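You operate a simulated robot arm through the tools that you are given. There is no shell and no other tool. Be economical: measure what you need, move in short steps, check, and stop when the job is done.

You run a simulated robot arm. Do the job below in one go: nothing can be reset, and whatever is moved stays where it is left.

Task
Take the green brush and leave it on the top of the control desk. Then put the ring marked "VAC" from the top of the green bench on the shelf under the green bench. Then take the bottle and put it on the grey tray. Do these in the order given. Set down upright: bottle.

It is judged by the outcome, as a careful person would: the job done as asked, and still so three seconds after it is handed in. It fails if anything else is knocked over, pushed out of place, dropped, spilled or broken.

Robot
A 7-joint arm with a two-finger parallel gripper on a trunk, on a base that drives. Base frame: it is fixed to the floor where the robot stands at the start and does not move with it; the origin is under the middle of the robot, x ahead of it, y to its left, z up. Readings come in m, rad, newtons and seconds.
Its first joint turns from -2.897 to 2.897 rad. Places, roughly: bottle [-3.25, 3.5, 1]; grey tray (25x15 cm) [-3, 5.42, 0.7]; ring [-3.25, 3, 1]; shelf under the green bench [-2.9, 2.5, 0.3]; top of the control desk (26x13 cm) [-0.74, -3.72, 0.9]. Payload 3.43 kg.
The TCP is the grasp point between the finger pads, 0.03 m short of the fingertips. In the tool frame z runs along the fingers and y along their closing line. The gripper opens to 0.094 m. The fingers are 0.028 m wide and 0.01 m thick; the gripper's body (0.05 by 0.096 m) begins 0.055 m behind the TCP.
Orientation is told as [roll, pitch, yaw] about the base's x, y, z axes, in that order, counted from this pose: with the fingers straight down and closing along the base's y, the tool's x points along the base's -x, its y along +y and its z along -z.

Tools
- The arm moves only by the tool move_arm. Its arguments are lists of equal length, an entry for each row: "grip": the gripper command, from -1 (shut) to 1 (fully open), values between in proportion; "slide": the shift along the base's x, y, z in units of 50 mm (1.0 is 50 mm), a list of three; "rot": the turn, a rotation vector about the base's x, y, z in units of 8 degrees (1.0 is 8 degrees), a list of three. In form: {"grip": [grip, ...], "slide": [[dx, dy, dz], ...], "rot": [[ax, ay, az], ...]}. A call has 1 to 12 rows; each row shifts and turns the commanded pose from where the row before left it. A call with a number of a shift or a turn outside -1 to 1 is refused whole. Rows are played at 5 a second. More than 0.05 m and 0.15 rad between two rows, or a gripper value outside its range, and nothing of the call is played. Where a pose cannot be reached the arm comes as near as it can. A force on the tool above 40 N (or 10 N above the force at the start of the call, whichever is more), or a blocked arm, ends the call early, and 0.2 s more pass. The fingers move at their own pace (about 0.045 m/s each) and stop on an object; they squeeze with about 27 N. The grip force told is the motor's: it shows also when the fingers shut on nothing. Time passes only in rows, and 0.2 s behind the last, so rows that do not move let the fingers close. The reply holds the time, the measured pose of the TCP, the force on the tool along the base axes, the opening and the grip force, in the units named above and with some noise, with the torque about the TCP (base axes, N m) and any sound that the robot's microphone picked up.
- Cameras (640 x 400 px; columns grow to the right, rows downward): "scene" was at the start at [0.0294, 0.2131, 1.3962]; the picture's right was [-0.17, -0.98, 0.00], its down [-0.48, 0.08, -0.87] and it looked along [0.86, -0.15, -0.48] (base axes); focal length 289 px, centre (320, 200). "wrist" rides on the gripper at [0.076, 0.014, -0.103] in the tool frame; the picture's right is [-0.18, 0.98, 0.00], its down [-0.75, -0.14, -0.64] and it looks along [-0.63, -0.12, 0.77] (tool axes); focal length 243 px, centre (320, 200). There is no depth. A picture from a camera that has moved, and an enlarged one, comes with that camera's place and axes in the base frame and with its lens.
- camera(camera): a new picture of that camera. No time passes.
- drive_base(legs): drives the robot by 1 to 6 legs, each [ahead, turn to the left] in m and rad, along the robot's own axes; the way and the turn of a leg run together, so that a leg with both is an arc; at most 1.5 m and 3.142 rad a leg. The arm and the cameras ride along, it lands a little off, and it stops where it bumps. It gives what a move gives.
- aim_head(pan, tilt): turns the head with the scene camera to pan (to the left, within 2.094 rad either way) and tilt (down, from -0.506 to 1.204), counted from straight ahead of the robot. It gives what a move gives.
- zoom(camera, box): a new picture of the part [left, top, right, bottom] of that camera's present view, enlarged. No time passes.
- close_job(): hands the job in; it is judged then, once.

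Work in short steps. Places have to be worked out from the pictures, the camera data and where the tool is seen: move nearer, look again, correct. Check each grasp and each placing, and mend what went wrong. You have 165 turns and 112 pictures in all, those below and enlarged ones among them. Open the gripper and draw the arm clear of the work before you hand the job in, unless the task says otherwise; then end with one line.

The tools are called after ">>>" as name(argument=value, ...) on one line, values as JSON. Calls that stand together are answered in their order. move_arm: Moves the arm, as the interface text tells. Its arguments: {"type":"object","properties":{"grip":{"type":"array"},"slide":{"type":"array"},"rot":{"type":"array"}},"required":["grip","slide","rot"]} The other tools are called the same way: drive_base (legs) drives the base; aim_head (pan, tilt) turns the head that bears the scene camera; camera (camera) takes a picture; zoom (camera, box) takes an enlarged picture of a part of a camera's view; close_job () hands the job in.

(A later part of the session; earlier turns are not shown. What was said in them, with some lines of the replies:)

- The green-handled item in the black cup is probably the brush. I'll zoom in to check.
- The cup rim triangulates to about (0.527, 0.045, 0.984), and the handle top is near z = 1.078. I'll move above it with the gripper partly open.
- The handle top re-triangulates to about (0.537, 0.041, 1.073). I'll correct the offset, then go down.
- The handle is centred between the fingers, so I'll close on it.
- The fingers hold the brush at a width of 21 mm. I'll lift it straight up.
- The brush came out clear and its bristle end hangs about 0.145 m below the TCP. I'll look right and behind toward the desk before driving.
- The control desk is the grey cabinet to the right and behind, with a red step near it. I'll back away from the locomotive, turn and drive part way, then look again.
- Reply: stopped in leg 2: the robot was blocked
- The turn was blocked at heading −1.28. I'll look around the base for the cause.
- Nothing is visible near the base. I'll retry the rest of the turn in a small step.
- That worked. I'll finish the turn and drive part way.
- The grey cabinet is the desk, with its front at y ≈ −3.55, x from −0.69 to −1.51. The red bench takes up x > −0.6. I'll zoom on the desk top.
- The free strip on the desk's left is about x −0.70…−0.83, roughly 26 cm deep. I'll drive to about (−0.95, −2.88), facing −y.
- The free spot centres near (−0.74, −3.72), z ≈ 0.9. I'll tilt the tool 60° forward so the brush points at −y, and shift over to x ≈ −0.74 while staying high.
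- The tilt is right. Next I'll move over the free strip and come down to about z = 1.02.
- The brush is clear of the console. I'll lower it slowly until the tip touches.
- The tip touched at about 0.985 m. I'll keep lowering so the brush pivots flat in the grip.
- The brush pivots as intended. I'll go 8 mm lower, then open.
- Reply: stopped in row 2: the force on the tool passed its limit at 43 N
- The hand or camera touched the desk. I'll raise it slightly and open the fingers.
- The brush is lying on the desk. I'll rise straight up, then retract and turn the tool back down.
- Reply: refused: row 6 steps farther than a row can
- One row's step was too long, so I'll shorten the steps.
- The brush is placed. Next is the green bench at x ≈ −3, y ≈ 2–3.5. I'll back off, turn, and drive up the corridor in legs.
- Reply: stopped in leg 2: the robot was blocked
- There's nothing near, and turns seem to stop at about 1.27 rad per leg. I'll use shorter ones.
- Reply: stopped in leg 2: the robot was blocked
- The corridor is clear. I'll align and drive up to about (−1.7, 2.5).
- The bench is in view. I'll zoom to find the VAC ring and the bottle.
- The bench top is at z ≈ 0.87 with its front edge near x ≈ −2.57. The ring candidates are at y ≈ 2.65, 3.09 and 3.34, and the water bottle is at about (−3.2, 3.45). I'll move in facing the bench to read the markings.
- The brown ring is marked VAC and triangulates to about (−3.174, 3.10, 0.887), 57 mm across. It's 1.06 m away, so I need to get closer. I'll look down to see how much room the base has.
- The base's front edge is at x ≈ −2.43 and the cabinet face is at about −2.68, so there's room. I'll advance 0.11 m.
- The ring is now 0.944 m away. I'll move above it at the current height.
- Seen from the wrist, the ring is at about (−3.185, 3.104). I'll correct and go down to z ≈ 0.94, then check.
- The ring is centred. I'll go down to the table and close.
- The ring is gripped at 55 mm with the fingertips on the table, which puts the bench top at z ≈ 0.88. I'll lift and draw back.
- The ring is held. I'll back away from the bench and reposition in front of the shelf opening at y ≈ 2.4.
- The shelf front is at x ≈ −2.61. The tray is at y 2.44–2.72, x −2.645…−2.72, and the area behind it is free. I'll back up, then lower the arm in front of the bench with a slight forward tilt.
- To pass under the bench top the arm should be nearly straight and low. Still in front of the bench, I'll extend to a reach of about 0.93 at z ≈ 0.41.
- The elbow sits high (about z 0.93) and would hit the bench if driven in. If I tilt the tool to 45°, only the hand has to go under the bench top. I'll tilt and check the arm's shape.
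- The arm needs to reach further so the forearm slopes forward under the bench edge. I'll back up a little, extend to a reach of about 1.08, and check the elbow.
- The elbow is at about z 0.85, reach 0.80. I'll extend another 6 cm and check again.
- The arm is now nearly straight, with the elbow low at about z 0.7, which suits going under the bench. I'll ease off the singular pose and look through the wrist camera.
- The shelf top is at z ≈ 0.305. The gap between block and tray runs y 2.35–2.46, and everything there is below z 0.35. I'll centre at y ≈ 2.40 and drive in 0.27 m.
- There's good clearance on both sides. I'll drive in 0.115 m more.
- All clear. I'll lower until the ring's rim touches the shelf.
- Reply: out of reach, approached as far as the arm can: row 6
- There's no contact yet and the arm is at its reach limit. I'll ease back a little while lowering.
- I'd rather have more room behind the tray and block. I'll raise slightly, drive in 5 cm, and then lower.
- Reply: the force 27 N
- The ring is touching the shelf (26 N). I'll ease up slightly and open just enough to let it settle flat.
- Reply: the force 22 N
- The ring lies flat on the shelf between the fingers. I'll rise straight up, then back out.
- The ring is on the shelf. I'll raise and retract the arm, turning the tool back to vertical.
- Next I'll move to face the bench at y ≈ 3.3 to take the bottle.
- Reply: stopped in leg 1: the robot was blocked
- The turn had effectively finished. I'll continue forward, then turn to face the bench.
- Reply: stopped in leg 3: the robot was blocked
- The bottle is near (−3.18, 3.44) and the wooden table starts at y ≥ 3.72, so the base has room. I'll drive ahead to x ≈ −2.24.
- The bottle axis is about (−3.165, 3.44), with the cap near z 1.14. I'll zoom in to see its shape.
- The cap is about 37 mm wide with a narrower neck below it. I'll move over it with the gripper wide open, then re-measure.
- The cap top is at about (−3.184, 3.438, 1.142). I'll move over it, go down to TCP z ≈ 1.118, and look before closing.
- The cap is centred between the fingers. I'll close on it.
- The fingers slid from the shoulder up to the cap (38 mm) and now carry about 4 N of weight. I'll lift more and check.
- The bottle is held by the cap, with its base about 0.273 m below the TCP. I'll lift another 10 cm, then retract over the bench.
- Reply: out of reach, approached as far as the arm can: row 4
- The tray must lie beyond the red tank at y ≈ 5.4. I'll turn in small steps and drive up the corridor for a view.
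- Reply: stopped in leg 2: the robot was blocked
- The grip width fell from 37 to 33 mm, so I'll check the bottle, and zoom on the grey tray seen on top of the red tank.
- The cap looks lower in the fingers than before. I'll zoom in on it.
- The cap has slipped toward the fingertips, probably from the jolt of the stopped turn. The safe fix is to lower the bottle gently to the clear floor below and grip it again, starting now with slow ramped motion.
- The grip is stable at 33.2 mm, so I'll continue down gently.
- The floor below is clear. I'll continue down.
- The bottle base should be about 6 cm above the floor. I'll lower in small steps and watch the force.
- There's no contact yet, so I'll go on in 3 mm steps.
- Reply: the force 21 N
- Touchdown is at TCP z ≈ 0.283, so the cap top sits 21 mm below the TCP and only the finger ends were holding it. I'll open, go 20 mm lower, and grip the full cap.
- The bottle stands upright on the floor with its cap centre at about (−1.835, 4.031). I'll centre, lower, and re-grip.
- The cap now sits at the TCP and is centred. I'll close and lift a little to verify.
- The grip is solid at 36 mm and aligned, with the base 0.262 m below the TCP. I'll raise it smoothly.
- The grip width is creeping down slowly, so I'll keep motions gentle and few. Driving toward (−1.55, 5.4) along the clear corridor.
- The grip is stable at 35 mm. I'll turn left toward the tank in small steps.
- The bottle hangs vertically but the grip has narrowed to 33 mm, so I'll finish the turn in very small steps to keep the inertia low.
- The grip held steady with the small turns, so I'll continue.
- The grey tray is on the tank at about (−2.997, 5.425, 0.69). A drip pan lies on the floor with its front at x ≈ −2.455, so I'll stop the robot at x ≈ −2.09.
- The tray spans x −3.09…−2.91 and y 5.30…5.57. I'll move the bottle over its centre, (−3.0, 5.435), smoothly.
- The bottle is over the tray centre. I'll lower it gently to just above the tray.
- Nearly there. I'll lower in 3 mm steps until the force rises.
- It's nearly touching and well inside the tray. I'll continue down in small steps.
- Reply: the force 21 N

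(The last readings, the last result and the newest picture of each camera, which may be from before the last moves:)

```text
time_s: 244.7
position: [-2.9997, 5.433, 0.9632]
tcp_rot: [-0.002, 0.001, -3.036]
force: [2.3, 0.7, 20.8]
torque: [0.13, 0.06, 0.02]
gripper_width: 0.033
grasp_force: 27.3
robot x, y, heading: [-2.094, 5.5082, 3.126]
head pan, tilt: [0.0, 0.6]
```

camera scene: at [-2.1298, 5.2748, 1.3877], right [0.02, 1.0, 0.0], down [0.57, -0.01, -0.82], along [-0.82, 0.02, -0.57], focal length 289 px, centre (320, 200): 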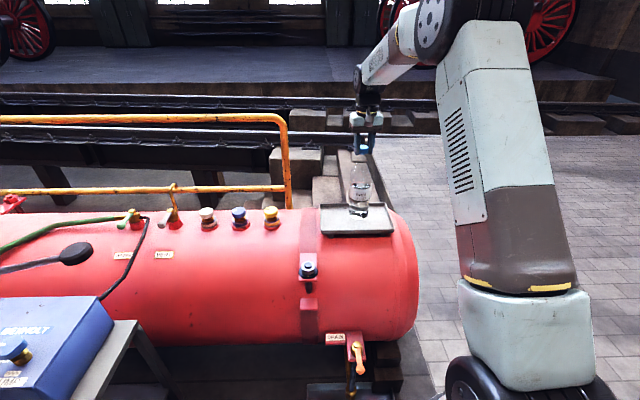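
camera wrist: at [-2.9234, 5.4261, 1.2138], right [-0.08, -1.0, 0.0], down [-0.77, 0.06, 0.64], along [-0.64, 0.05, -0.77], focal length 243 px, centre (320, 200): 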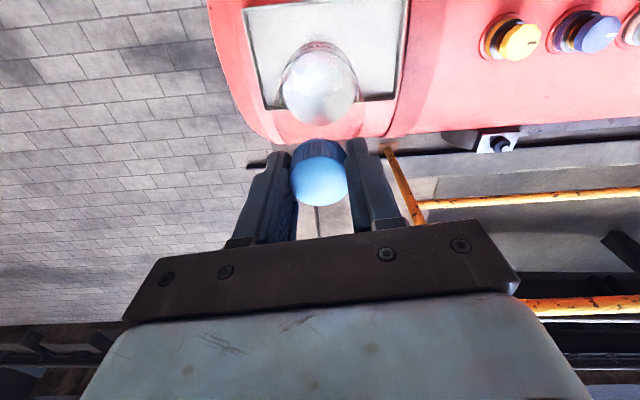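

Contact. I'll ease off slightly and open slowly.

>>> move_arm(grip=[-1, -0.2, 0.1, 0.4, 0.6, 0.6], slide=[[0, 0, 0.05], [0, 0, 0], [0, 0, 0], [0, 0, 0], [0, 0, 0], [0, 0, 0]], rot=[[0, 0, 0], [0, 0, 0], [0, 0, 0], [0, 0, 0], [0, 0, 0], [0, 0, 0]])

>>> zoom(camera="scene", box=[300, 100, 430, 250])

>>> camera(camera="wrist")

```text
time_s: 246.1
position: [-3.0007, 5.4318, 0.9649]
tcp_rot: [-0.001, 0.004, -3.035]
force: [-0.2, 0.3, 0.3]
torque: [-0.04, -0.02, -0.02]
gripper_width: 0.0752
grasp_force: 0.0
robot x, y, heading: [-2.0928, 5.5066, 3.122]
head pan, tilt: [0.0, 0.6]
```

```text
2.67 times, centred on (365, 175) of scene
camera zoom: at [-2.1296, 5.2748, 1.3877], right [0.02, 1.0, 0.0], down [0.57, -0.01, -0.82], along [-0.82, 0.02, -0.57], focal length 770 px, centre (200, 267)
```

zoom: 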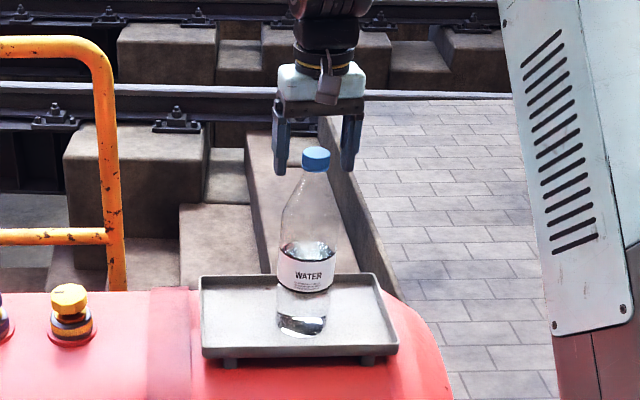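

```text
11 pictures are left
camera wrist: at [-2.9249, 5.4242, 1.0688], right [-0.08, -1.0, 0.0], down [-0.77, 0.06, 0.64], along [-0.64, 0.05, -0.77], focal length 243 px, centre (320, 200)
```

wrist: 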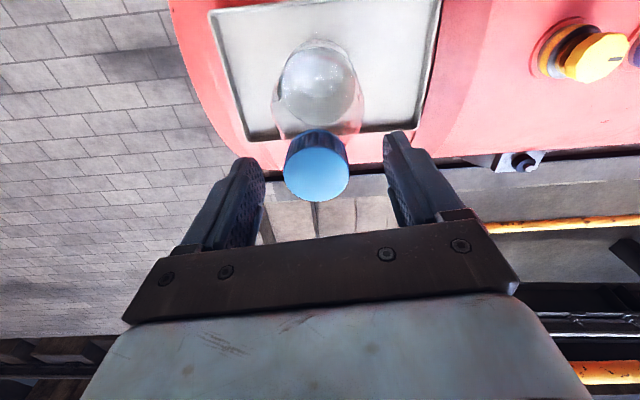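

The bottle stands upright on the tray. I'll rise straight up, retract, and check.

>>> move_arm(grip=[0.6, 0.6, 0.6, 0.6, 0.6, 0.6, 0.6, 0.6, 0.6, 0.6], slide=[[0, 0, 0.2], [0, 0, 0.5], [0, 0, 0.8], [0, 0, 1], [0, 0, 1], [0.8, 0.1, 0.4], [0.9, 0.1, 0], [0.9, 0.1, 0], [0.9, 0.1, 0], [0.9, 0.1, 0]], rot=[[0, 0, 0], [0, 0, 0], [0, 0, 0], [0, 0, 0], [0, 0, 0], [0, 0, 0], [0, 0, 0], [0, 0, 0], [0, 0, 0], [0, 0, 0]])

>>> drive_base(legs=[[-0.4, 0]])

>>> camera(camera="scene")

```text
time_s: 248.3
position: [-2.7803, 5.4571, 1.161]
tcp_rot: [-0.002, 0.006, -3.033]
force: [-0.8, -0.2, -0.8]
torque: [0.0, -0.05, 0.0]
gripper_width: 0.0752
grasp_force: 0.0
robot x, y, heading: [-2.0976, 5.5068, 3.12]
head pan, tilt: [0.0, 0.6]
```

```text
time_s: 250.8
position: [-2.3834, 5.4478, 1.1598]
tcp_rot: [-0.002, 0.003, -3.03]
force: [0.2, 0.0, 0.1]
torque: [0.01, 0.02, -0.02]
gripper_width: 0.0752
grasp_force: 0.1
robot x, y, heading: [-1.6992, 5.5023, 3.127]
head pan, tilt: [0.0, 0.6]
```

```text
10 pictures are left
camera scene: at [-1.7313, 5.2681, 1.3877], right [0.01, 1.0, 0.0], down [0.57, -0.01, -0.82], along [-0.82, 0.01, -0.57], focal length 289 px, centre (320, 200)
```

scene: 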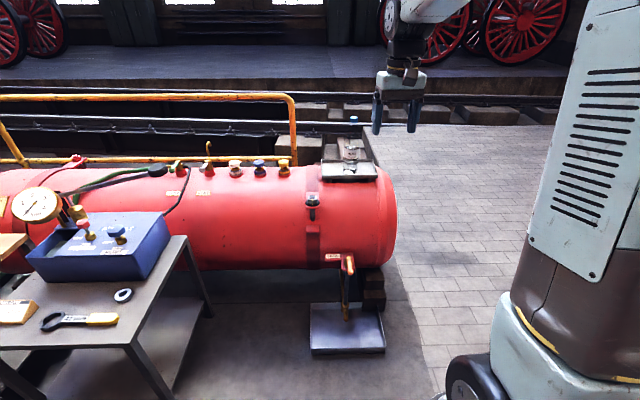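

The bottle stands on the tray, the brush is on the desk, and the ring is on the shelf. The arm is clear, so I'll hand in.

>>> close_job()

```text
The job is handed in.
```

The job is done and handed in: the green brush is on the control desk, the VAC ring is flat on the shelf under the green bench, and the bottle stands upright on the grey tray. On the way, the bottle began slipping in the grip, so I set it upright on the floor, gripped it again and carried it on to the tray.
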